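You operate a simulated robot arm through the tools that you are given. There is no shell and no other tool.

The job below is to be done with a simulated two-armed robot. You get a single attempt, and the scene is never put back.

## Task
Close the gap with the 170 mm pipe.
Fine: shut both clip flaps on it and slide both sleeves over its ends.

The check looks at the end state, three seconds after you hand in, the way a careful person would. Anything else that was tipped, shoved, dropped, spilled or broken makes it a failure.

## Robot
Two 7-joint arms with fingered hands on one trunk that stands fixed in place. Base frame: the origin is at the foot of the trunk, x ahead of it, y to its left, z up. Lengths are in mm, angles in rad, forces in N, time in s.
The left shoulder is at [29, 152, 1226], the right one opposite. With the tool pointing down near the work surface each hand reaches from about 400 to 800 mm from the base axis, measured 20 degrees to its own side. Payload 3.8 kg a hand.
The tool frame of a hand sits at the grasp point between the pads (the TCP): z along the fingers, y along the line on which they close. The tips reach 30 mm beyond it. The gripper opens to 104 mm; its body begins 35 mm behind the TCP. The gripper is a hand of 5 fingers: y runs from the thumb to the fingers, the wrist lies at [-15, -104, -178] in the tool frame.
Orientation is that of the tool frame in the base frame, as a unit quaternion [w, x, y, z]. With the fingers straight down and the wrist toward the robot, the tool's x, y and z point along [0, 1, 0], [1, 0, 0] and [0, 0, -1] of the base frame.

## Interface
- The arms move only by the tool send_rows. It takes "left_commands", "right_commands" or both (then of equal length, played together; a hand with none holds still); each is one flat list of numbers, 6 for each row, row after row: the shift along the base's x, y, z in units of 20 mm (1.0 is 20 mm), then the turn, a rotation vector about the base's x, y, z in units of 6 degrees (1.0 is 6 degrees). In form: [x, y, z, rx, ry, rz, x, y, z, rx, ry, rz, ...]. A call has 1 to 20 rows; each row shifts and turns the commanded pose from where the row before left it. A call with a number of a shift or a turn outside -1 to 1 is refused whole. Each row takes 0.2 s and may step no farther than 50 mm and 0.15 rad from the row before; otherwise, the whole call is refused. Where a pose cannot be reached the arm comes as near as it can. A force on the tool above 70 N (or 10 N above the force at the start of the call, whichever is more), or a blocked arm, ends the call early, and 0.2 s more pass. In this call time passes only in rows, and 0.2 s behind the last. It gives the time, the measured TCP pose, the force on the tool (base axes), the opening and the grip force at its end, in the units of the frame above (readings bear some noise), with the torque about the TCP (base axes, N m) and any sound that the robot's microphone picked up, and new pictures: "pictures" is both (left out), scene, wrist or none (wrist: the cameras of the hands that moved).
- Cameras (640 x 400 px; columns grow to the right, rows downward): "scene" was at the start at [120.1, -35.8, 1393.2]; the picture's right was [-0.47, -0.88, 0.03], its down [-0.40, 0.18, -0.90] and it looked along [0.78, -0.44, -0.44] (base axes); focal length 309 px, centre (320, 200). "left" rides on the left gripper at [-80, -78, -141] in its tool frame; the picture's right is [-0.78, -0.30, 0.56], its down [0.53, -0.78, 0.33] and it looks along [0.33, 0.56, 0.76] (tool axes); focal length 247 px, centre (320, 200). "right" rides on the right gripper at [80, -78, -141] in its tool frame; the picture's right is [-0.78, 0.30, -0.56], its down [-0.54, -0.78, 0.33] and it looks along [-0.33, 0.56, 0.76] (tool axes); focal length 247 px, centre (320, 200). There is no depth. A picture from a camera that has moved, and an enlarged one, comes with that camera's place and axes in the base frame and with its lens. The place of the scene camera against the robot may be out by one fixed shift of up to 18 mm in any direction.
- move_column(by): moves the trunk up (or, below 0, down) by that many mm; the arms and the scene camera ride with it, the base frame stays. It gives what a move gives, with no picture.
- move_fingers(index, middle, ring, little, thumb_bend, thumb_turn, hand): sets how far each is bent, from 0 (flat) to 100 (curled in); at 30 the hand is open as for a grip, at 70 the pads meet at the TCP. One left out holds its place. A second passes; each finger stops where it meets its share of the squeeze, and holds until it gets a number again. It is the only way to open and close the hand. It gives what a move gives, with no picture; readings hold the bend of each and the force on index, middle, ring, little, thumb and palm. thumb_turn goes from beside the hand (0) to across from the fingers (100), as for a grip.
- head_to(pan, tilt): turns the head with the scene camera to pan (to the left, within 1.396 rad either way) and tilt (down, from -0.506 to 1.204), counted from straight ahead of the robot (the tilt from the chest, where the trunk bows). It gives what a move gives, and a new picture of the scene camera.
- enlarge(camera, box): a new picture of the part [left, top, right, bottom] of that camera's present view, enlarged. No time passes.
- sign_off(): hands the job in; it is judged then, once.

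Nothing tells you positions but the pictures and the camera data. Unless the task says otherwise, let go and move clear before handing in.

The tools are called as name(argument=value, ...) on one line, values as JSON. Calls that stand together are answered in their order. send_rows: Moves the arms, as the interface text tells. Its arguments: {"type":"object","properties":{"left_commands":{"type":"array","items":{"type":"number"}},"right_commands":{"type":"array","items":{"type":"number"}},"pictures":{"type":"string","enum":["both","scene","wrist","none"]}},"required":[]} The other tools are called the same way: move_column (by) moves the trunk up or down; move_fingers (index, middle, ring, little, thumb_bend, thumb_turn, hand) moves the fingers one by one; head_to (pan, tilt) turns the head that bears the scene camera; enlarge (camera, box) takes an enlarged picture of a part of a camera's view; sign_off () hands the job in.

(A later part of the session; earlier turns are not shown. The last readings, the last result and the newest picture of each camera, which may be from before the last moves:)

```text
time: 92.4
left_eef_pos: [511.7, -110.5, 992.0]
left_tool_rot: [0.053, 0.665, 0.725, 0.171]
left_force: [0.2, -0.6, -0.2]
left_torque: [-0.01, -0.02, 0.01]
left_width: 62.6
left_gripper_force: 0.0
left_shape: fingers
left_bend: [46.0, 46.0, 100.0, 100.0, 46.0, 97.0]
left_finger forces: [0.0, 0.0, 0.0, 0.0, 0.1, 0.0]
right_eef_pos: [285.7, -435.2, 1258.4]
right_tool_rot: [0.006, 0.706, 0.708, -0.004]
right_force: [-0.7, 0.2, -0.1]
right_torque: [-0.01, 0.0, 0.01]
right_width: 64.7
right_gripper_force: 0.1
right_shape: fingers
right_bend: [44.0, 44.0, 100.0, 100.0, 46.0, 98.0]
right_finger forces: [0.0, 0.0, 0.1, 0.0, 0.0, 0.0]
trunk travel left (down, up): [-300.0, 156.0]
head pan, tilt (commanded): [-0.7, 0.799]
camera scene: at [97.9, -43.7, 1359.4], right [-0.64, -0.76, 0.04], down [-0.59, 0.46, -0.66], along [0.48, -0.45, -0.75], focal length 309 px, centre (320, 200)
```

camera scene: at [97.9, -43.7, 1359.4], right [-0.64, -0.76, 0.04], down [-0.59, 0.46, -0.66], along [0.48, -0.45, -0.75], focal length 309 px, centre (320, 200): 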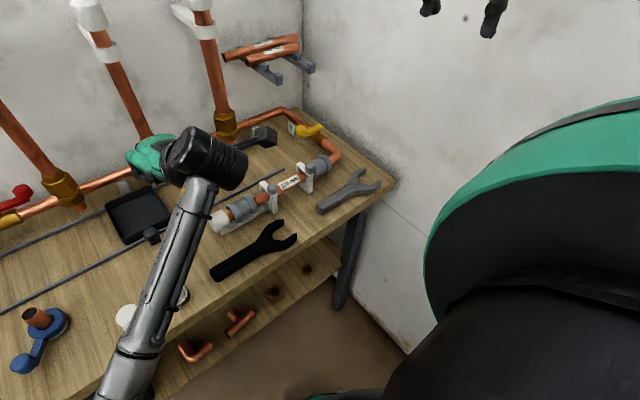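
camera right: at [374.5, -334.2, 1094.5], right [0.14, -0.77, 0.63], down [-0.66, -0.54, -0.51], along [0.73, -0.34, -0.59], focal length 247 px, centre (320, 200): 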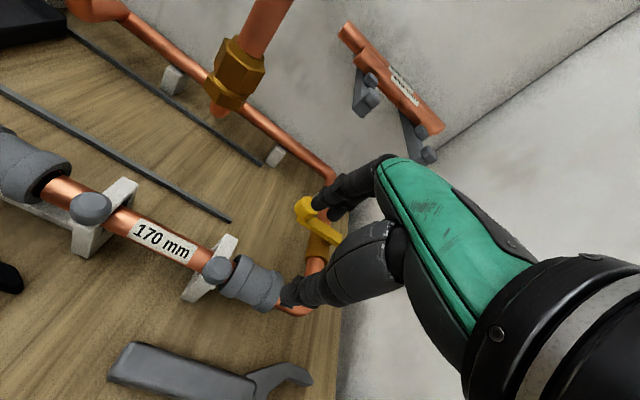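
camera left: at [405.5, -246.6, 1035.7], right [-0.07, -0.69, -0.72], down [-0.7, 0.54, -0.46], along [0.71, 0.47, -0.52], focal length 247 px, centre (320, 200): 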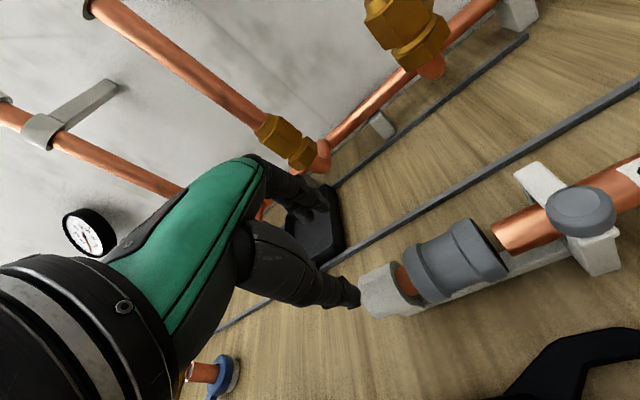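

send_rows(left_commands=[-0.5, 0.1, 0.9, 0, 0, 0, -0.5, 0.1, 0.9, 0, 0, 0, -0.5, 0.1, 0.9, 0, 0, 0, -0.5, 0.1, 0.9, 0, 0, 0], pictures="scene")

```text
time: 93.6
left_eef_pos: [485.9, -72.0, 1057.3]
left_tool_rot: [0.038, 0.645, 0.73, 0.221]
left_force: [-1.0, -0.4, -0.1]
left_torque: [0.02, -0.03, 0.0]
left_width: 62.5
left_gripper_force: 0.0
left_shape: fingers
left_bend: [46.0, 46.0, 100.0, 100.0, 46.0, 97.0]
left_finger forces: [0.0, 0.0, 0.0, 0.0, 0.0, 0.0]
right_eef_pos: [286.1, -435.8, 1258.9]
right_tool_rot: [0.006, 0.706, 0.709, -0.005]
right_force: [0.7, -0.3, 0.0]
right_torque: [-0.02, -0.02, -0.01]
right_width: 64.5
right_gripper_force: 0.0
right_shape: fingers
right_bend: [44.0, 44.0, 100.0, 100.0, 46.0, 98.0]
right_finger forces: [0.0, 0.0, 0.0, 0.1, 0.1, 0.0]
trunk travel left (down, up): [-300.0, 156.0]
head pan, tilt (commanded): [-0.7, 0.799]
stopped in row 4 (left hand): the arm was blocked; the commanded pose is now the measured one
camera scene: at [98.1, -43.8, 1359.3], right [-0.64, -0.76, 0.04], down [-0.59, 0.46, -0.66], along [0.48, -0.45, -0.75], focal length 309 px, centre (320, 200)
```

scene: 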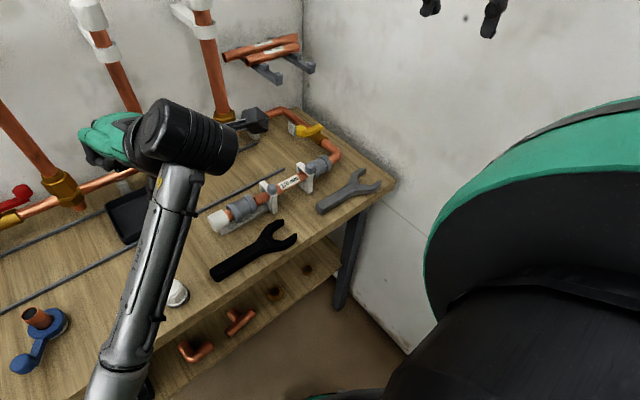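

send_rows(left_commands=[0, 0, 0, -0.6, 0, 0], pictures="none")

send_rows(left_commands=[0, 0, 0, 0, 0, -0.6], pictures="none")

```text
time: 94.0
left_eef_pos: [491.0, -67.5, 1063.8]
left_tool_rot: [0.062, 0.64, 0.738, 0.205]
left_force: [0.2, 0.4, 0.4]
left_torque: [-0.01, -0.01, -0.03]
left_width: 62.6
left_gripper_force: 0.0
left_shape: fingers
left_bend: [46.0, 46.0, 100.0, 100.0, 46.0, 97.0]
left_finger forces: [0.1, 0.0, 0.0, 0.0, 0.1, 0.1]
right_eef_pos: [285.9, -435.6, 1258.1]
right_tool_rot: [0.006, 0.705, 0.709, -0.005]
right_force: [-1.2, 0.2, -0.5]
right_torque: [0.0, 0.0, 0.0]
right_width: 64.7
right_gripper_force: 0.0
right_shape: fingers
right_bend: [44.0, 44.0, 100.0, 100.0, 46.0, 98.0]
right_finger forces: [0.1, 0.0, 0.0, 0.0, 0.0, 0.1]
trunk travel left (down, up): [-300.0, 156.0]
head pan, tilt (commanded): [-0.7, 0.799]
```

```text
time: 94.4
left_eef_pos: [488.3, -69.3, 1063.7]
left_tool_rot: [0.068, 0.665, 0.716, 0.201]
left_force: [-0.6, 1.0, 0.3]
left_torque: [0.03, -0.02, 0.0]
left_width: 62.6
left_gripper_force: 0.1
left_shape: fingers
left_bend: [46.0, 46.0, 100.0, 100.0, 46.0, 97.0]
left_finger forces: [0.0, 0.1, 0.0, 0.0, 0.0, 0.1]
right_eef_pos: [286.5, -434.9, 1257.9]
right_tool_rot: [0.006, 0.706, 0.708, -0.005]
right_force: [-0.4, 0.1, 0.7]
right_torque: [-0.03, 0.02, -0.01]
right_width: 64.9
right_gripper_force: 0.1
right_shape: fingers
right_bend: [44.0, 44.0, 100.0, 100.0, 46.0, 98.0]
right_finger forces: [0.0, 0.0, 0.0, 0.0, 0.0, 0.1]
trunk travel left (down, up): [-300.0, 156.0]
head pan, tilt (commanded): [-0.7, 0.799]
```

send_rows(left_commands=[0, 0, 0.2, 0, 0, -0.8, 0, 0, 0.2, 0, 0, -0.8, -0.2, 0, 0.3, -0.4, 0, -0.4], pictures="none")

send_rows(left_commands=[-0.3, 0, 0.6, -0.4, 0, 0, -0.3, 0, 0.6, -0.4, 0, 0], pictures="scene")

```text
time: 95.2
left_eef_pos: [487.5, -67.3, 1080.6]
left_tool_rot: [0.103, 0.733, 0.646, 0.187]
left_force: [0.2, 0.4, 0.2]
left_torque: [-0.03, -0.01, 0.01]
left_width: 62.6
left_gripper_force: 0.2
left_shape: fingers
left_bend: [46.0, 46.0, 100.0, 100.0, 46.0, 97.0]
left_finger forces: [0.0, 0.0, 0.1, 0.1, 0.0, 0.0]
right_eef_pos: [286.4, -435.8, 1257.1]
right_tool_rot: [0.006, 0.706, 0.708, -0.005]
right_force: [-0.1, 0.0, 0.0]
right_torque: [0.0, 0.01, -0.01]
right_width: 64.7
right_gripper_force: 0.0
right_shape: fingers
right_bend: [44.0, 44.0, 100.0, 100.0, 46.0, 98.0]
right_finger forces: [0.1, 0.0, 0.0, 0.0, 0.0, 0.0]
trunk travel left (down, up): [-300.0, 156.0]
head pan, tilt (commanded): [-0.7, 0.799]
```

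```text
time: 96.0
left_eef_pos: [485.3, -48.8, 1097.7]
left_tool_rot: [0.118, 0.722, 0.657, 0.186]
left_force: [-0.5, 0.2, -0.9]
left_torque: [0.02, -0.02, 0.01]
left_width: 62.5
left_gripper_force: 0.1
left_shape: fingers
left_bend: [46.0, 46.0, 100.0, 100.0, 46.0, 97.0]
left_finger forces: [0.0, 0.1, 0.1, 0.2, 0.0, 0.0]
right_eef_pos: [286.9, -436.0, 1259.4]
right_tool_rot: [0.006, 0.706, 0.708, -0.005]
right_force: [-0.8, -0.7, 0.8]
right_torque: [0.0, -0.01, 0.01]
right_width: 64.7
right_gripper_force: 0.0
right_shape: fingers
right_bend: [44.0, 44.0, 100.0, 100.0, 46.0, 98.0]
right_finger forces: [0.1, 0.0, 0.1, 0.0, 0.0, 0.1]
trunk travel left (down, up): [-300.0, 156.0]
head pan, tilt (commanded): [-0.7, 0.799]
stopped in row 2 (left hand): the arm was blocked; the commanded pose is now the measured one
camera scene: at [98.1, -43.9, 1359.3], right [-0.64, -0.76, 0.04], down [-0.59, 0.46, -0.66], along [0.48, -0.45, -0.75], focal length 309 px, centre (320, 200)
```

scene: 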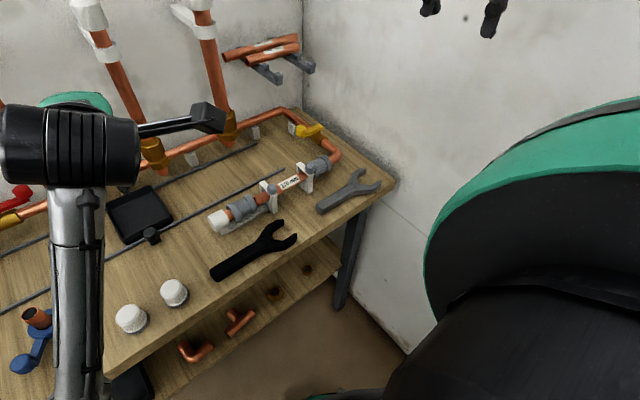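

Table items are untouched. I'll unwind the left hand's pitch and move it out to the left.

send_rows(left_commands=[0, 0.3, 0.3, 0, 0.7, 0, 0, 0.3, 0.3, 0, 0.7, 0, 0, 0.3, 0.3, 0, 0.7, 0], pictures="none")

send_rows(left_commands=[-0.2, 0.5, 0.5, 0, 0.5, 0, -0.2, 0.5, 0.5, 0, 0.5, 0, -0.2, 0.5, 0.5, 0, 0, 0], pictures="scene")

```text
time: 97.0
left_eef_pos: [494.1, -4.1, 1098.5]
left_tool_rot: [0.013, 0.725, 0.677, 0.129]
left_force: [-0.9, 0.9, -0.1]
left_torque: [-0.03, -0.01, -0.01]
left_width: 62.7
left_gripper_force: 0.0
left_shape: fingers
left_bend: [46.0, 46.0, 100.0, 100.0, 46.0, 97.0]
left_finger forces: [0.0, 0.0, 0.0, 0.0, 0.0, 0.1]
right_eef_pos: [286.9, -435.7, 1258.2]
right_tool_rot: [0.006, 0.706, 0.708, -0.005]
right_force: [-0.1, 0.3, 0.5]
right_torque: [0.0, -0.02, 0.0]
right_width: 64.8
right_gripper_force: 0.1
right_shape: fingers
right_bend: [44.0, 44.0, 100.0, 100.0, 46.0, 98.0]
right_finger forces: [0.0, 0.0, 0.0, 0.0, 0.0, 0.0]
trunk travel left (down, up): [-300.0, 156.0]
head pan, tilt (commanded): [-0.7, 0.799]
stopped in row 3 (left hand): the arm was blocked; the commanded pose is now the measured one
```

```text
time: 97.8
left_eef_pos: [482.0, 28.3, 1128.3]
left_tool_rot: [-0.025, 0.729, 0.677, 0.093]
left_force: [0.8, 0.3, 0.4]
left_torque: [0.01, 0.0, 0.01]
left_width: 62.4
left_gripper_force: 0.0
left_shape: fingers
left_bend: [46.0, 46.0, 100.0, 100.0, 46.0, 97.0]
left_finger forces: [0.0, 0.1, 0.0, 0.0, 0.0, 0.1]
right_eef_pos: [286.9, -435.8, 1257.5]
right_tool_rot: [0.006, 0.706, 0.708, -0.005]
right_force: [0.1, -0.6, 0.2]
right_torque: [0.0, -0.05, -0.01]
right_width: 64.5
right_gripper_force: 0.1
right_shape: fingers
right_bend: [44.0, 44.0, 100.0, 100.0, 46.0, 98.0]
right_finger forces: [0.0, 0.0, 0.0, 0.1, 0.0, 0.0]
trunk travel left (down, up): [-300.0, 156.0]
head pan, tilt (commanded): [-0.7, 0.799]
camera scene: at [97.7, -43.5, 1359.4], right [-0.64, -0.76, 0.04], down [-0.59, 0.46, -0.66], along [0.48, -0.45, -0.75], focal length 309 px, centre (320, 200)
```

scene: 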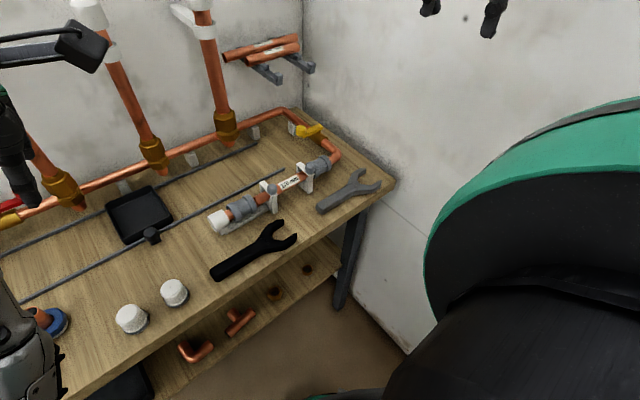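

Left hand tracks properly again. I'll park it higher and further left, then bring the right hand over the left sleeve.

send_rows(left_commands=[-0.5, 0.5, 0.7, 0, 0, 0, -0.5, 0.5, 0.7, 0, 0, 0, -0.5, 0.5, 0.7, 0, 0, 0, -0.5, 0.5, 0.7, 0, 0, 0], pictures="none")

enlarge(camera="scene", box=[190, 130, 350, 250])

enlarge(camera="scene", box=[60, 130, 300, 330])

```text
time: 98.8
left_eef_pos: [474.4, 85.8, 1141.6]
left_tool_rot: [-0.041, 0.72, 0.685, 0.105]
left_force: [-0.6, 0.0, -0.6]
left_torque: [-0.02, -0.02, -0.02]
left_width: 62.5
left_gripper_force: 0.0
left_shape: fingers
left_bend: [46.0, 46.0, 100.0, 100.0, 46.0, 97.0]
left_finger forces: [0.0, 0.0, 0.0, 0.0, 0.0, 0.0]
left hand out of reach, approached as far as the arm can: row 2, 3, 4
right_eef_pos: [286.2, -436.1, 1258.0]
right_tool_rot: [0.006, 0.705, 0.709, -0.004]
right_force: [-0.4, -0.6, 0.8]
right_torque: [0.01, 0.0, 0.02]
right_width: 64.7
right_gripper_force: 0.1
right_shape: fingers
right_bend: [44.0, 44.0, 100.0, 100.0, 46.0, 98.0]
right_finger forces: [0.1, 0.0, 0.0, 0.1, 0.1, 0.1]
trunk travel left (down, up): [-300.0, 156.0]
head pan, tilt (commanded): [-0.7, 0.799]
```

```text
3.33 times, centred on (270, 190) of scene
camera zoom: at [97.9, -43.5, 1359.4], right [-0.64, -0.76, 0.04], down [-0.59, 0.46, -0.66], along [0.48, -0.45, -0.75], focal length 1030 px, centre (487, 233)
```

zoom: 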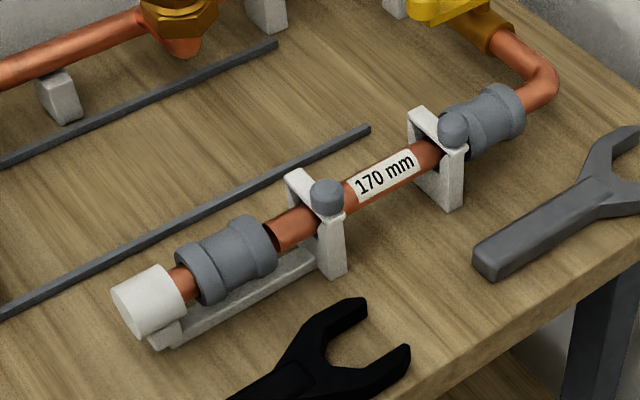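

```text
2.00 times, centred on (180, 230) of scene
camera zoom: at [97.9, -43.5, 1359.4], right [-0.64, -0.76, 0.04], down [-0.59, 0.46, -0.66], along [0.48, -0.45, -0.75], focal length 618 px, centre (600, 140)
```

zoom: 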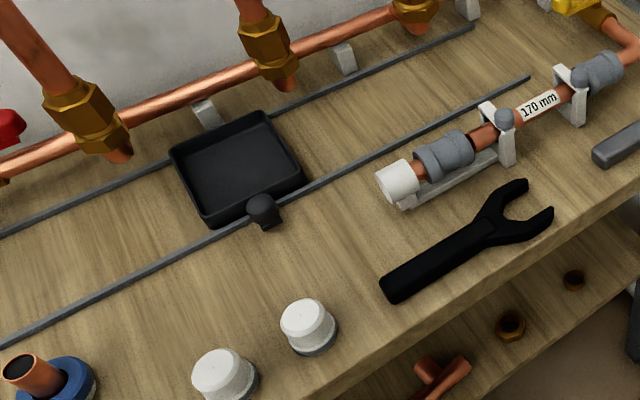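

The table is undisturbed. The left sleeve sits a bit nearer the cap now (y≈-183 to -232). I'll set the right hand's ring and little fingers open so they pass behind the left clip, and bring the hand above the left sleeve.

move_fingers(hand="right", index=46, middle=46, ring=20, little=20, thumb_bend=48)

send_rows(right_commands=[0.92, 0.97, -0.9, 0, 0, 0, 0.92, 0.97, -0.9, 0, 0, 0, 0.92, 0.97, -0.9, 0, 0, 0, 0.92, 0.97, -0.9, 0, 0, 0, 0.92, 0.97, -0.9, 0, 0, 0, 0.92, 0.97, -0.9, 0, 0, 0, 0.92, 0.97, -0.9, 0, 0, 0, 0.92, 0.97, -0.9, 0, 0, 0, 0.92, 0.97, -0.9, 0, 0, 0, 0.92, 0.97, -0.9, 0, 0, 0, 0.92, 0.97, -0.9, 0, 0, 0], pictures="both")

enlarge(camera="right", box=[100, 130, 420, 370])

```text
time: 99.8
left_eef_pos: [475.0, 85.3, 1143.8]
left_tool_rot: [-0.038, 0.719, 0.686, 0.108]
left_force: [0.1, -0.4, -0.2]
left_torque: [-0.01, 0.04, 0.01]
left_width: 62.6
left_gripper_force: 0.0
left_shape: fingers
left_bend: [46.0, 46.0, 100.0, 100.0, 46.0, 97.0]
left_finger forces: [0.0, 0.0, 0.0, 0.0, 0.0, 0.0]
right_eef_pos: [286.2, -435.4, 1258.9]
right_tool_rot: [0.007, 0.706, 0.708, -0.005]
right_force: [0.2, -0.8, 0.0]
right_torque: [0.0, 0.01, 0.0]
right_width: 60.2
right_gripper_force: 0.1
right_shape: fingers
right_bend: [46.0, 46.0, 20.0, 20.0, 48.0, 98.0]
right_finger forces: [0.1, 0.1, 0.1, 0.1, 0.0, 0.1]
trunk travel left (down, up): [-300.0, 156.0]
head pan, tilt (commanded): [-0.7, 0.799]
```

```text
time: 102.2
left_eef_pos: [476.7, 84.8, 1145.1]
left_tool_rot: [-0.038, 0.719, 0.685, 0.107]
left_force: [-0.7, -0.4, 0.6]
left_torque: [-0.01, -0.02, 0.01]
left_width: 62.7
left_gripper_force: 0.0
left_shape: fingers
left_bend: [46.0, 46.0, 100.0, 100.0, 46.0, 97.0]
left_finger forces: [0.1, 0.0, 0.0, 0.0, 0.0, 0.1]
right_eef_pos: [493.1, -222.3, 1060.4]
right_tool_rot: [0.006, 0.706, 0.708, -0.006]
right_force: [0.6, -0.1, 0.6]
right_torque: [0.01, 0.01, -0.01]
right_width: 60.2
right_gripper_force: 0.0
right_shape: fingers
right_bend: [46.0, 46.0, 20.0, 20.0, 48.0, 98.0]
right_finger forces: [0.1, 0.0, 0.0, 0.0, 0.1, 0.0]
trunk travel left (down, up): [-300.0, 156.0]
head pan, tilt (commanded): [-0.7, 0.799]
camera scene: at [99.2, -43.3, 1359.3], right [-0.64, -0.76, 0.04], down [-0.59, 0.46, -0.66], along [0.48, -0.45, -0.75], focal length 309 px, centre (320, 200)
camera right: at [415.4, -140.5, 1201.6], right [0.3, -0.77, 0.57], down [-0.78, -0.54, -0.32], along [0.56, -0.34, -0.76], focal length 247 px, centre (320, 200)
```

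scene: 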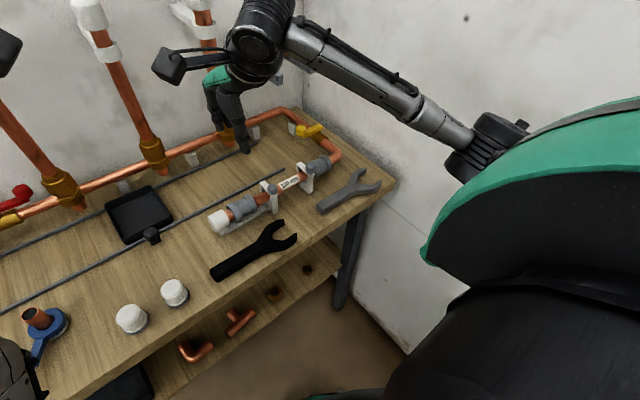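
right: 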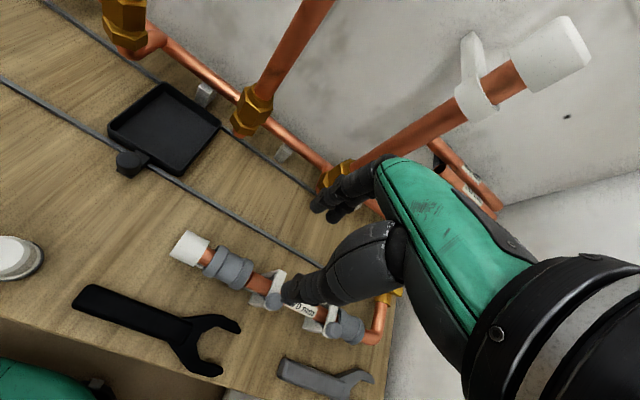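

```text
1.67 times, centred on (260, 250) of right
camera zoom: at [415.4, -140.5, 1201.6], right [0.3, -0.77, 0.57], down [-0.78, -0.54, -0.32], along [0.56, -0.34, -0.76], focal length 412 px, centre (420, 117)
```

zoom: 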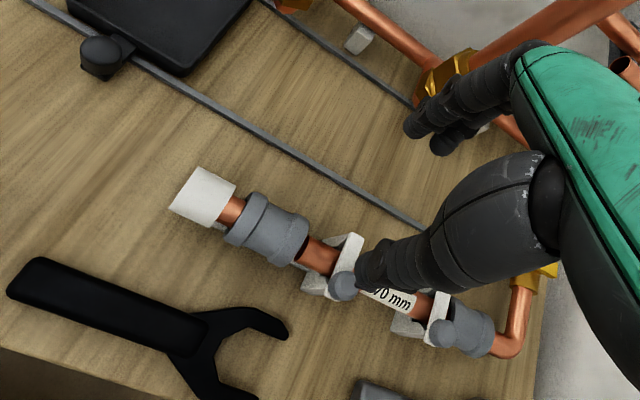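

send_rows(right_commands=[-0.03, 0.12, -1, 0, 0, 0, -0.03, 0.12, -1, 0, 0, 0, -0.03, 0.12, -1, 0, 0, 0, -0.03, 0.12, -1, 0, 0, 0, -0.03, 0.12, -1, 0, 0, 0, -0.03, 0.12, -1, 0, 0, 0, 0, 0.1, -0.8, 0, 0, 0], pictures="none")

enlarge(camera="right", box=[180, 130, 420, 350])

enlarge(camera="scene", box=[180, 110, 320, 240])

```text
time: 103.8
left_eef_pos: [475.1, 84.9, 1145.7]
left_tool_rot: [-0.038, 0.719, 0.686, 0.108]
left_force: [-0.8, -0.4, -0.5]
left_torque: [-0.01, 0.02, 0.0]
left_width: 62.6
left_gripper_force: 0.0
left_shape: fingers
left_bend: [46.0, 46.0, 100.0, 100.0, 46.0, 97.0]
left_finger forces: [0.0, 0.0, 0.0, 0.1, 0.1, 0.0]
right_eef_pos: [484.9, -205.2, 923.7]
right_tool_rot: [0.006, 0.705, 0.709, -0.005]
right_force: [-0.5, 0.0, 0.9]
right_torque: [-0.02, -0.02, 0.02]
right_width: 60.1
right_gripper_force: 0.2
right_shape: fingers
right_bend: [46.0, 46.0, 20.0, 20.0, 48.0, 98.0]
right_finger forces: [0.0, 0.0, 0.0, 0.0, 0.0, 0.1]
trunk travel left (down, up): [-300.0, 156.0]
head pan, tilt (commanded): [-0.7, 0.799]
```

```text
1.82 times, centred on (300, 240) of right
camera zoom: at [407.0, -123.0, 1065.1], right [0.3, -0.77, 0.57], down [-0.77, -0.54, -0.32], along [0.56, -0.34, -0.76], focal length 449 px, centre (356, 127)
```

zoom: 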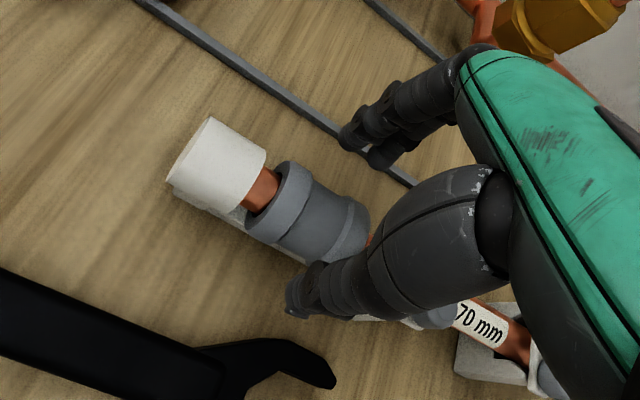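

```text
3.08 times, centred on (250, 175) of scene
camera zoom: at [98.1, -43.7, 1359.4], right [-0.64, -0.76, 0.04], down [-0.59, 0.46, -0.66], along [0.48, -0.45, -0.75], focal length 951 px, centre (535, 277)
```

zoom: 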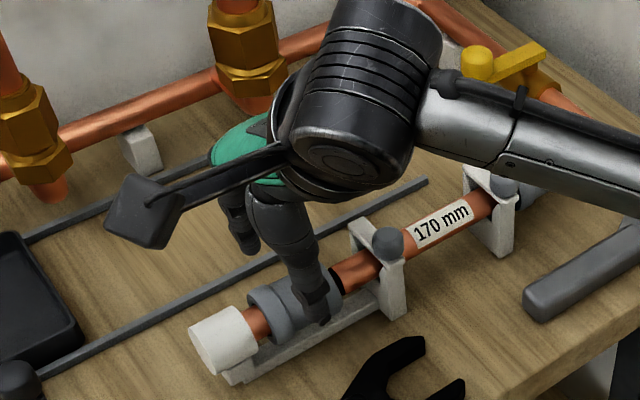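

send_rows(right_commands=[0.1, 0, -0.7, 0, 0, 0, 0.1, 0, -0.7, 0, 0, 0, 0, 0, -0.55, 0, 0, 0], pictures="none")

enlarge(camera="right", box=[180, 130, 420, 350])

enlarge(camera="scene", box=[200, 130, 320, 240])

```text
time: 104.6
left_eef_pos: [475.8, 85.2, 1145.2]
left_tool_rot: [-0.038, 0.719, 0.686, 0.108]
left_force: [0.3, 0.7, -0.1]
left_torque: [0.04, -0.01, -0.03]
left_width: 62.3
left_gripper_force: 0.1
left_shape: fingers
left_bend: [46.0, 46.0, 100.0, 100.0, 46.0, 97.0]
left_finger forces: [0.0, 0.0, 0.0, 0.0, 0.1, 0.0]
right_eef_pos: [490.1, -205.6, 884.2]
right_tool_rot: [0.006, 0.706, 0.708, -0.005]
right_force: [0.0, -0.2, 0.0]
right_torque: [-0.01, 0.0, -0.03]
right_width: 60.0
right_gripper_force: 0.0
right_shape: fingers
right_bend: [46.0, 46.0, 20.0, 20.0, 48.0, 98.0]
right_finger forces: [0.1, 0.0, 0.0, 0.0, 0.1, 0.0]
trunk travel left (down, up): [-300.0, 156.0]
head pan, tilt (commanded): [-0.7, 0.799]
```

```text
1.82 times, centred on (300, 240) of right
camera zoom: at [411.9, -123.5, 1026.0], right [0.3, -0.77, 0.57], down [-0.77, -0.54, -0.33], along [0.56, -0.34, -0.75], focal length 449 px, centre (356, 127)
```

zoom: 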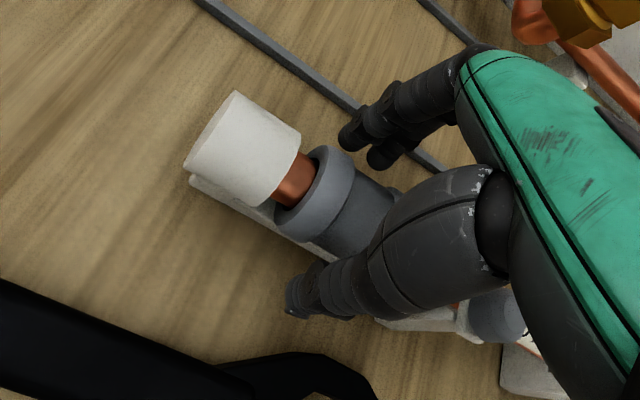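

```text
3.64 times, centred on (260, 185) of scene
camera zoom: at [98.1, -43.7, 1359.4], right [-0.64, -0.76, 0.04], down [-0.59, 0.46, -0.66], along [0.48, -0.45, -0.75], focal length 1124 px, centre (538, 254)
```

zoom: 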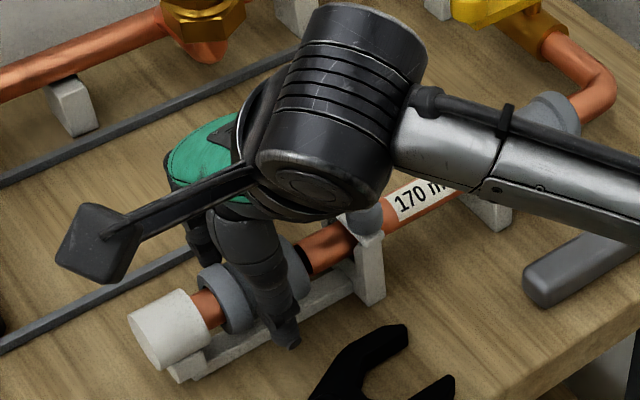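

move_fingers(hand="right", index=53, middle=53, thumb_bend=55)

move_fingers(hand="right", index=66, middle=66, thumb_bend=67)

enlarge(camera="right", box=[180, 130, 420, 350])

```text
time: 105.6
left_eef_pos: [474.7, 84.3, 1144.7]
left_tool_rot: [-0.038, 0.719, 0.686, 0.108]
left_force: [-0.7, -0.1, -0.1]
left_torque: [0.01, -0.03, 0.03]
left_width: 62.8
left_gripper_force: 0.0
left_shape: fingers
left_bend: [46.0, 46.0, 100.0, 100.0, 46.0, 97.0]
left_finger forces: [0.0, 0.0, 0.1, 0.0, 0.0, 0.1]
right_eef_pos: [489.6, -204.1, 884.1]
right_tool_rot: [0.006, 0.705, 0.709, -0.004]
right_force: [-0.1, -0.2, -0.1]
right_torque: [-0.01, -0.02, -0.04]
right_width: 42.0
right_gripper_force: 0.1
right_shape: fingers
right_bend: [53.0, 53.0, 20.0, 20.0, 55.0, 99.0]
right_finger forces: [0.0, 0.0, 0.1, 0.0, 0.0, 0.0]
trunk travel left (down, up): [-300.0, 156.0]
head pan, tilt (commanded): [-0.7, 0.799]
```

```text
time: 106.6
left_eef_pos: [475.2, 84.0, 1144.6]
left_tool_rot: [-0.038, 0.72, 0.685, 0.108]
left_force: [0.0, 0.5, 0.4]
left_torque: [-0.02, -0.03, 0.0]
left_width: 62.7
left_gripper_force: 0.0
left_shape: fingers
left_bend: [46.0, 46.0, 100.0, 100.0, 46.0, 97.0]
left_finger forces: [0.0, 0.0, 0.0, 0.0, 0.0, 0.0]
right_eef_pos: [490.5, -205.0, 884.6]
right_tool_rot: [0.006, 0.706, 0.708, -0.005]
right_force: [4.4, -0.4, -2.1]
right_torque: [-0.03, -0.09, 0.03]
right_width: 33.9
right_gripper_force: 10.9
right_shape: fingers
right_bend: [58.0, 60.0, 20.0, 20.0, 58.0, 99.0]
right_finger forces: [7.1, 5.7, 0.0, 0.0, 8.8, 0.0]
trunk travel left (down, up): [-300.0, 156.0]
head pan, tilt (commanded): [-0.7, 0.799]
```

```text
1.82 times, centred on (300, 240) of right
camera zoom: at [412.6, -123.6, 1025.8], right [0.3, -0.77, 0.57], down [-0.77, -0.54, -0.32], along [0.56, -0.34, -0.76], focal length 449 px, centre (356, 127)
```

zoom: 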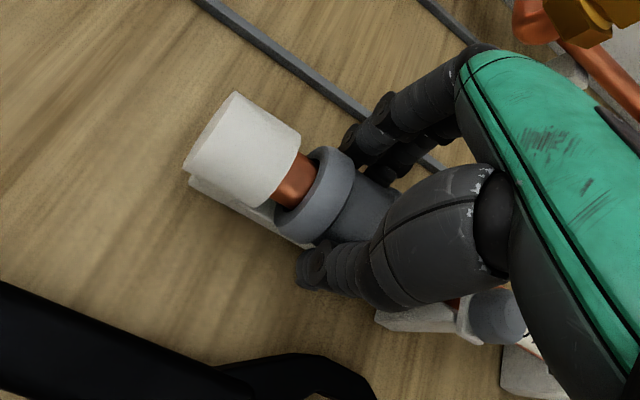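

Good grip (11 N). I'll slide toward -y in small steps and check that it follows.

send_rows(right_commands=[0.05, -0.2, 0, 0, 0, 0, 0, -0.2, 0, 0, 0, 0], pictures="none")

enlarge(camera="right", box=[180, 130, 420, 350])

enlarge(camera="scene", box=[200, 130, 320, 240])

```text
time: 107.2
left_eef_pos: [476.4, 83.8, 1143.3]
left_tool_rot: [-0.039, 0.719, 0.686, 0.108]
left_force: [0.3, 0.7, -0.5]
left_torque: [0.01, -0.02, 0.0]
left_width: 62.6
left_gripper_force: 0.1
left_shape: fingers
left_bend: [46.0, 46.0, 100.0, 100.0, 46.0, 97.0]
left_finger forces: [0.0, 0.1, 0.1, 0.0, 0.1, 0.0]
right_eef_pos: [490.6, -212.2, 884.7]
right_tool_rot: [0.006, 0.706, 0.709, -0.005]
right_force: [2.3, 0.1, -2.5]
right_torque: [0.03, -0.07, 0.05]
right_width: 33.9
right_gripper_force: 11.1
right_shape: fingers
right_bend: [58.0, 60.0, 20.0, 20.0, 58.0, 99.0]
right_finger forces: [6.5, 5.4, 0.0, 0.0, 9.6, 0.1]
trunk travel left (down, up): [-300.0, 156.0]
head pan, tilt (commanded): [-0.7, 0.799]
```

```text
1.82 times, centred on (300, 240) of right
camera zoom: at [412.9, -131.1, 1026.0], right [0.3, -0.77, 0.57], down [-0.78, -0.54, -0.32], along [0.56, -0.34, -0.76], focal length 449 px, centre (356, 127)
```

zoom: 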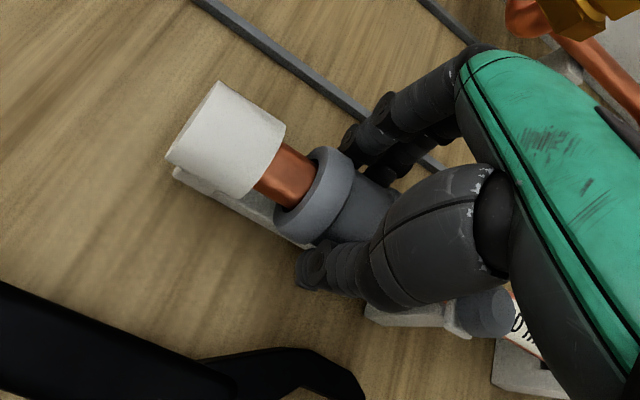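

```text
3.64 times, centred on (260, 185) of scene
camera zoom: at [98.7, -43.7, 1359.3], right [-0.64, -0.76, 0.04], down [-0.59, 0.46, -0.66], along [0.48, -0.45, -0.75], focal length 1124 px, centre (538, 254)
```

zoom: 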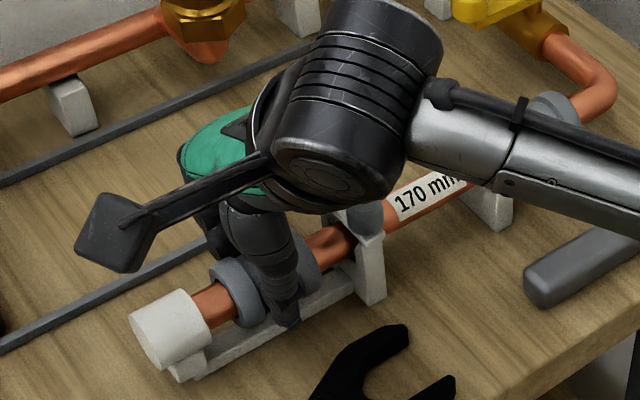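

It follows freely. Next 8 mm will engage the pipe's end; watching the force.

send_rows(right_commands=[0, -0.2, 0, 0, 0, 0, 0, -0.2, 0, 0, 0, 0], pictures="none")

enlarge(camera="scene", box=[200, 130, 320, 240])

```text
time: 107.8
left_eef_pos: [475.7, 83.6, 1144.9]
left_tool_rot: [-0.038, 0.719, 0.685, 0.107]
left_force: [-0.5, 0.2, -0.3]
left_torque: [-0.03, 0.02, 0.01]
left_width: 62.5
left_gripper_force: 0.0
left_shape: fingers
left_bend: [46.0, 46.0, 100.0, 100.0, 46.0, 97.0]
left_finger forces: [0.0, 0.0, 0.1, 0.0, 0.1, 0.0]
right_eef_pos: [490.9, -220.9, 885.1]
right_tool_rot: [0.006, 0.706, 0.709, -0.005]
right_force: [2.0, 1.4, -5.3]
right_torque: [0.0, -0.05, 0.04]
right_width: 34.1
right_gripper_force: 11.2
right_shape: fingers
right_bend: [58.0, 60.0, 20.0, 20.0, 58.0, 99.0]
right_finger forces: [6.9, 5.6, 0.0, 0.1, 9.6, 0.0]
trunk travel left (down, up): [-300.0, 156.0]
head pan, tilt (commanded): [-0.7, 0.799]
```

```text
3.64 times, centred on (260, 185) of scene
camera zoom: at [99.2, -44.0, 1359.2], right [-0.64, -0.76, 0.04], down [-0.59, 0.46, -0.66], along [0.48, -0.45, -0.75], focal length 1124 px, centre (538, 254)
```

zoom: 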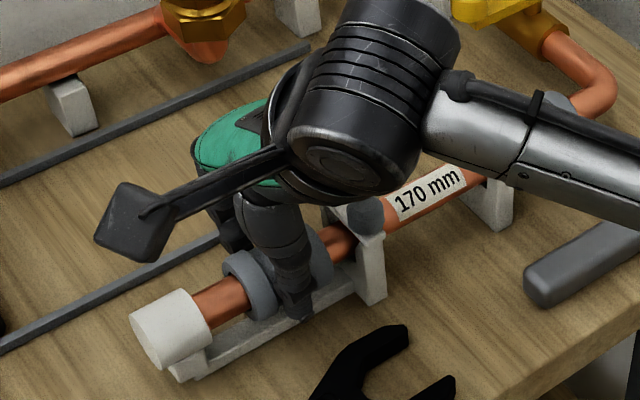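

send_rows(right_commands=[0, -0.2, -0.05, 0, 0, 0, 0, -0.2, 0, 0, 0, 0, 0, -0.2, 0, 0, 0, 0], pictures="none")

enlarge(camera="scene", box=[200, 130, 320, 240])

enlarge(camera="right", box=[180, 130, 420, 350])

```text
time: 108.6
left_eef_pos: [475.5, 85.1, 1143.9]
left_tool_rot: [-0.038, 0.72, 0.685, 0.107]
left_force: [-0.1, -0.1, 0.2]
left_torque: [-0.02, -0.01, 0.02]
left_width: 62.9
left_gripper_force: 0.0
left_shape: fingers
left_bend: [46.0, 46.0, 100.0, 100.0, 46.0, 97.0]
left_finger forces: [0.0, 0.0, 0.0, 0.0, 0.0, 0.0]
right_eef_pos: [490.5, -232.7, 884.3]
right_tool_rot: [0.006, 0.706, 0.708, -0.005]
right_force: [3.1, 1.9, -1.6]
right_torque: [0.01, -0.05, 0.05]
right_width: 33.6
right_gripper_force: 10.6
right_shape: fingers
right_bend: [58.0, 60.0, 20.0, 20.0, 58.0, 99.0]
right_finger forces: [6.9, 5.5, 0.0, 0.1, 8.9, 0.0]
trunk travel left (down, up): [-300.0, 156.0]
head pan, tilt (commanded): [-0.7, 0.799]
```

```text
3.64 times, centred on (260, 185) of scene
camera zoom: at [99.0, -43.3, 1359.3], right [-0.64, -0.76, 0.04], down [-0.59, 0.46, -0.66], along [0.48, -0.45, -0.75], focal length 1124 px, centre (538, 254)
```

zoom: 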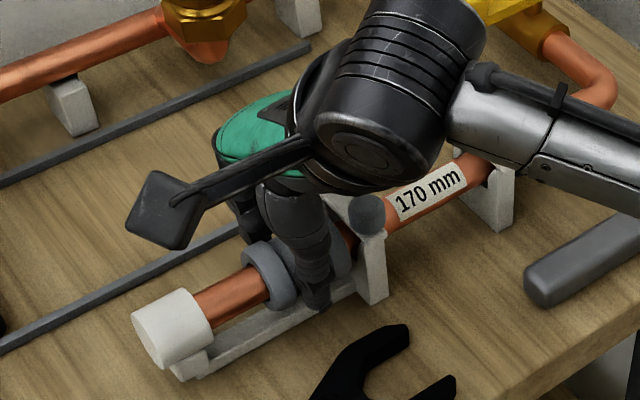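

```text
1.82 times, centred on (300, 240) of right
camera zoom: at [412.5, -150.9, 1025.8], right [0.3, -0.77, 0.57], down [-0.77, -0.54, -0.33], along [0.56, -0.34, -0.76], focal length 449 px, centre (356, 127)
```

zoom: 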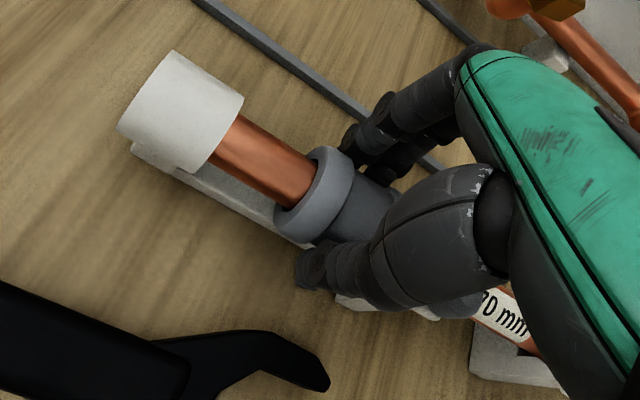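

The left sleeve now spans about y=-214 to -263, centred on its joint. I'll let go and rise straight up.

move_fingers(hand="right", index=52, middle=53, thumb_bend=53)

move_fingers(hand="right", index=44, middle=44, thumb_bend=46)

send_rows(right_commands=[0, 0, 0.4, 0, 0, 0, 0, 0, 0.7, 0, 0, 0, 0, 0, 1, 0, 0, 0, 0, 0, 1, 0, 0, 0, 0, 0, 1, 0, 0, 0, 0, 0, 1, 0, 0, 0, 0, 0, 1, 0, 0, 0], pictures="both")

enlarge(camera="right", box=[140, 150, 420, 370])

enlarge(camera="scene", box=[190, 120, 350, 240])

```text
time: 109.6
left_eef_pos: [475.7, 84.8, 1144.9]
left_tool_rot: [-0.039, 0.72, 0.685, 0.108]
left_force: [-0.3, -0.4, 0.1]
left_torque: [0.02, 0.0, -0.01]
left_width: 62.6
left_gripper_force: 0.0
left_shape: fingers
left_bend: [46.0, 46.0, 100.0, 100.0, 46.0, 97.0]
left_finger forces: [0.0, 0.0, 0.1, 0.0, 0.1, 0.0]
right_eef_pos: [489.2, -232.5, 884.3]
right_tool_rot: [0.007, 0.706, 0.708, -0.005]
right_force: [0.3, 0.0, -0.4]
right_torque: [0.01, 0.0, -0.01]
right_width: 44.8
right_gripper_force: 0.0
right_shape: fingers
right_bend: [52.0, 53.0, 20.0, 20.0, 53.0, 98.0]
right_finger forces: [0.0, 0.1, 0.0, 0.0, 0.0, 0.0]
trunk travel left (down, up): [-300.0, 156.0]
head pan, tilt (commanded): [-0.7, 0.799]
```

```text
time: 110.6
left_eef_pos: [474.0, 85.1, 1145.1]
left_tool_rot: [-0.038, 0.719, 0.686, 0.107]
left_force: [0.0, -0.1, -0.1]
left_torque: [0.01, -0.03, -0.02]
left_width: 62.8
left_gripper_force: 0.1
left_shape: fingers
left_bend: [46.0, 46.0, 100.0, 100.0, 46.0, 97.0]
left_finger forces: [0.1, 0.1, 0.0, 0.0, 0.0, 0.0]
right_eef_pos: [489.4, -233.5, 884.3]
right_tool_rot: [0.005, 0.706, 0.708, -0.004]
right_force: [-0.5, 0.6, 0.6]
right_torque: [0.01, 0.02, 0.0]
right_width: 64.5
right_gripper_force: 0.1
right_shape: fingers
right_bend: [44.0, 44.0, 20.0, 20.0, 46.0, 98.0]
right_finger forces: [0.0, 0.1, 0.0, 0.1, 0.0, 0.0]
trunk travel left (down, up): [-300.0, 156.0]
head pan, tilt (commanded): [-0.7, 0.799]
```

```text
time: 112.2
left_eef_pos: [474.2, 84.6, 1144.9]
left_tool_rot: [-0.038, 0.72, 0.685, 0.107]
left_force: [0.3, -0.5, -0.1]
left_torque: [0.0, 0.0, -0.02]
left_width: 62.4
left_gripper_force: 0.1
left_shape: fingers
left_bend: [46.0, 46.0, 100.0, 100.0, 46.0, 97.0]
left_finger forces: [0.1, 0.0, 0.0, 0.0, 0.0, 0.0]
right_eef_pos: [487.6, -233.2, 1006.4]
right_tool_rot: [0.005, 0.706, 0.708, -0.005]
right_force: [0.4, 0.1, 0.2]
right_torque: [-0.01, 0.01, -0.01]
right_width: 64.8
right_gripper_force: 0.0
right_shape: fingers
right_bend: [44.0, 44.0, 20.0, 20.0, 46.0, 98.0]
right_finger forces: [0.0, 0.0, 0.0, 0.0, 0.0, 0.0]
trunk travel left (down, up): [-300.0, 156.0]
head pan, tilt (commanded): [-0.7, 0.799]
camera scene: at [98.0, -43.6, 1359.4], right [-0.64, -0.76, 0.04], down [-0.59, 0.46, -0.66], along [0.48, -0.45, -0.75], focal length 309 px, centre (320, 200)
camera right: at [409.6, -150.8, 1147.7], right [0.3, -0.77, 0.57], down [-0.77, -0.54, -0.33], along [0.56, -0.34, -0.76], focal length 247 px, centre (320, 200)
```

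scene: 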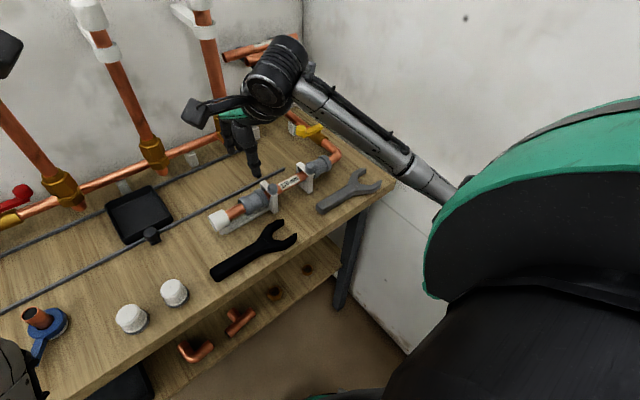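
right: 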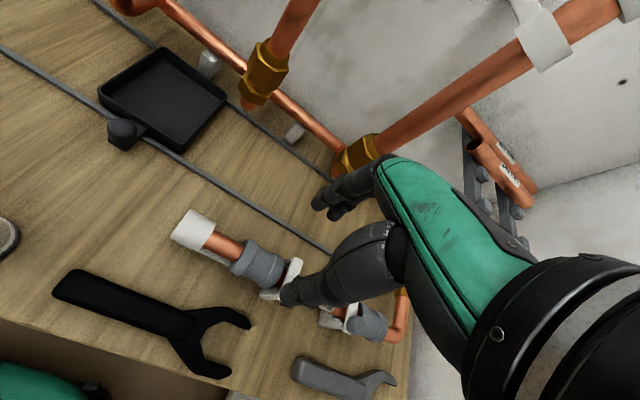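

```text
1.82 times, centred on (280, 260) of right
camera zoom: at [409.6, -150.8, 1147.7], right [0.3, -0.77, 0.57], down [-0.77, -0.54, -0.33], along [0.56, -0.34, -0.76], focal length 449 px, centre (393, 91)
```

zoom: 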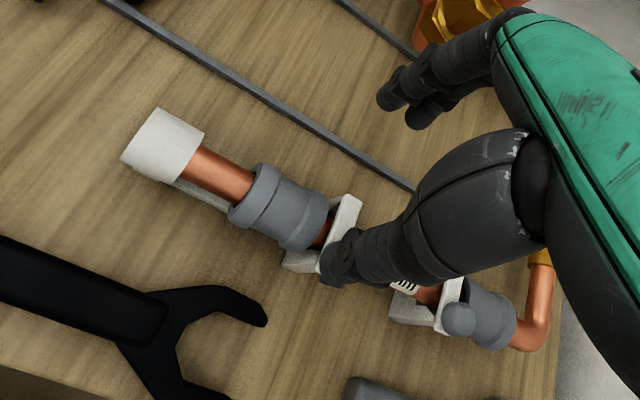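

```text
3.33 times, centred on (270, 180) of scene
camera zoom: at [98.0, -43.6, 1359.4], right [-0.64, -0.76, 0.04], down [-0.59, 0.46, -0.66], along [0.48, -0.45, -0.75], focal length 1030 px, centre (487, 267)
```

zoom: 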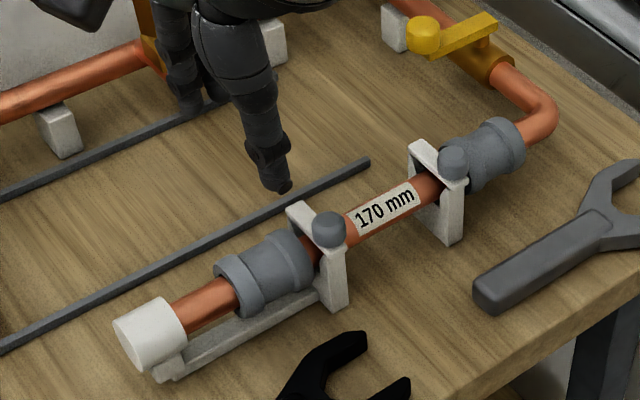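

Both sleeves and flaps look right. I'll retract the right arm clear and then inspect the whole assembly and the rack closely.

send_rows(right_commands=[0, 0, 1, 0, 0, 0, 0, 0, 1, 0, 0, 0, 0, 0, 1, 0, 0, 0, 0, 0, 1, 0, 0, 0, -0.8, -0.8, 0.8, 0, 0, 0, -0.8, -0.8, 0.8, 0, 0, 0, -0.8, -0.8, 0.8, 0, 0, 0, -0.8, -0.8, 0.8, 0, 0, 0, -0.8, -0.8, 0.8, 0, 0, 0, -0.8, -0.8, 0.8, 0, 0, 0, -0.8, -0.8, 0.8, 0, 0, 0, -0.8, -0.8, 0.8, 0, 0, 0, -0.8, -0.8, 0.8, 0, 0, 0, -0.8, -0.8, 0.8, 0, 0, 0, -0.8, -0.8, 0.4, 0, 0, 0, -0.8, -0.8, 0.2, 0, 0, 0], pictures="both")

enlarge(camera="scene", box=[200, 140, 280, 240])

enlarge(camera="scene", box=[260, 120, 350, 220])

enlarge(camera="right", box=[140, 60, 380, 260])

enlarge(camera="scene", box=[210, 20, 330, 100])

```text
time: 115.6
left_eef_pos: [475.0, 84.6, 1145.9]
left_tool_rot: [-0.037, 0.719, 0.686, 0.108]
left_force: [0.6, -0.6, 0.3]
left_torque: [-0.02, -0.02, 0.01]
left_width: 62.7
left_gripper_force: 0.1
left_shape: fingers
left_bend: [46.0, 46.0, 100.0, 100.0, 46.0, 97.0]
left_finger forces: [0.0, 0.0, 0.1, 0.1, 0.0, 0.0]
right_eef_pos: [297.4, -426.6, 1258.2]
right_tool_rot: [0.006, 0.705, 0.709, -0.005]
right_force: [-1.1, -0.1, -0.1]
right_torque: [-0.05, 0.0, -0.01]
right_width: 64.8
right_gripper_force: 0.0
right_shape: fingers
right_bend: [44.0, 44.0, 20.0, 20.0, 46.0, 98.0]
right_finger forces: [0.0, 0.0, 0.0, 0.0, 0.0, 0.0]
trunk travel left (down, up): [-300.0, 156.0]
head pan, tilt (commanded): [-0.7, 0.799]
camera scene: at [97.0, -44.2, 1359.4], right [-0.64, -0.76, 0.04], down [-0.59, 0.46, -0.66], along [0.49, -0.45, -0.75], focal length 309 px, centre (320, 200)
camera right: at [218.6, -344.5, 1398.5], right [0.3, -0.77, 0.57], down [-0.77, -0.54, -0.33], along [0.56, -0.34, -0.76], focal length 247 px, centre (320, 200)
```

scene: 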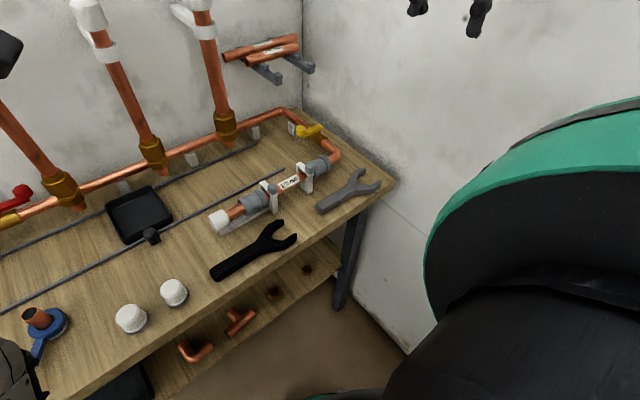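
right: 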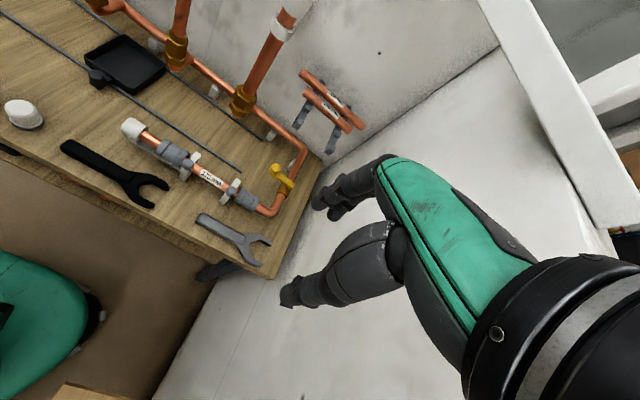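

```text
4.00 times, centred on (240, 190) of scene
camera zoom: at [97.0, -44.2, 1359.4], right [-0.64, -0.76, 0.04], down [-0.59, 0.46, -0.66], along [0.49, -0.45, -0.75], focal length 1236 px, centre (640, 240)
```

zoom: 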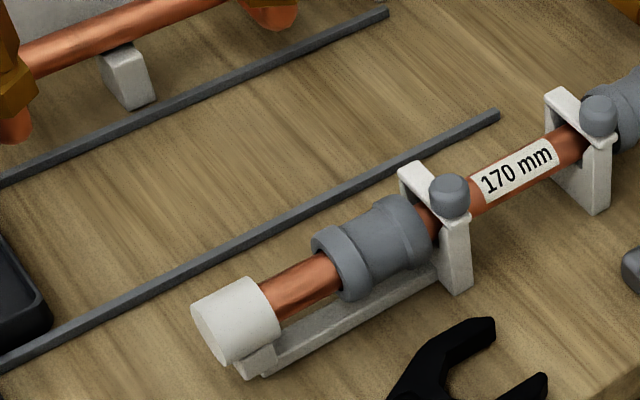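

```text
4.00 times, centred on (305, 170) of scene
camera zoom: at [97.0, -44.2, 1359.4], right [-0.64, -0.76, 0.04], down [-0.59, 0.46, -0.66], along [0.49, -0.45, -0.75], focal length 1236 px, centre (380, 320)
```

zoom: 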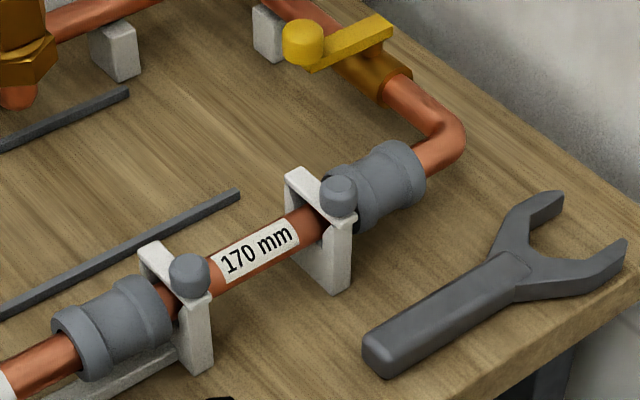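

```text
2.00 times, centred on (260, 160) of right
camera zoom: at [218.6, -344.5, 1398.5], right [0.3, -0.77, 0.57], down [-0.77, -0.54, -0.33], along [0.56, -0.34, -0.76], focal length 494 px, centre (440, 280)
```

zoom: 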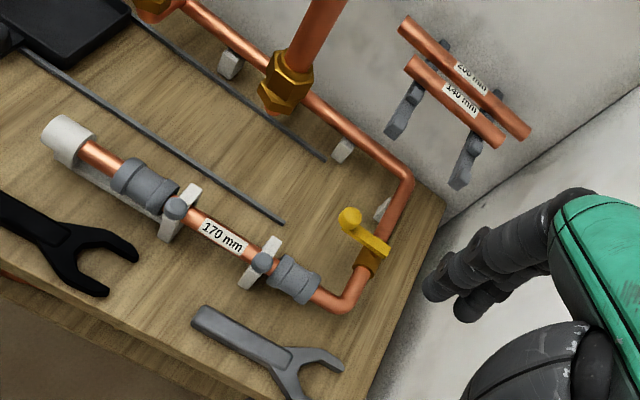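

```text
5.00 times, centred on (270, 60) of scene
camera zoom: at [97.0, -44.2, 1359.4], right [-0.64, -0.76, 0.04], down [-0.59, 0.46, -0.66], along [0.49, -0.45, -0.75], focal length 1545 px, centre (570, 900)
```

zoom: 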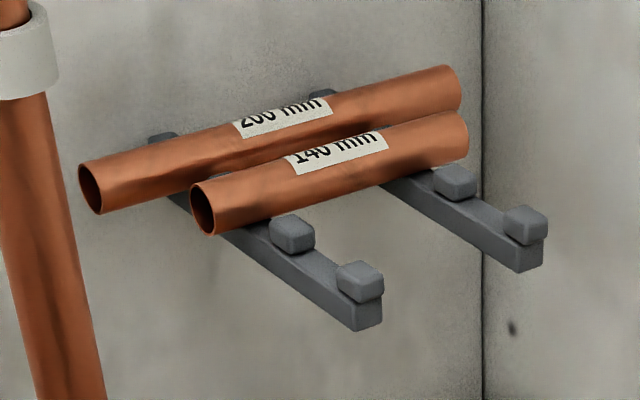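

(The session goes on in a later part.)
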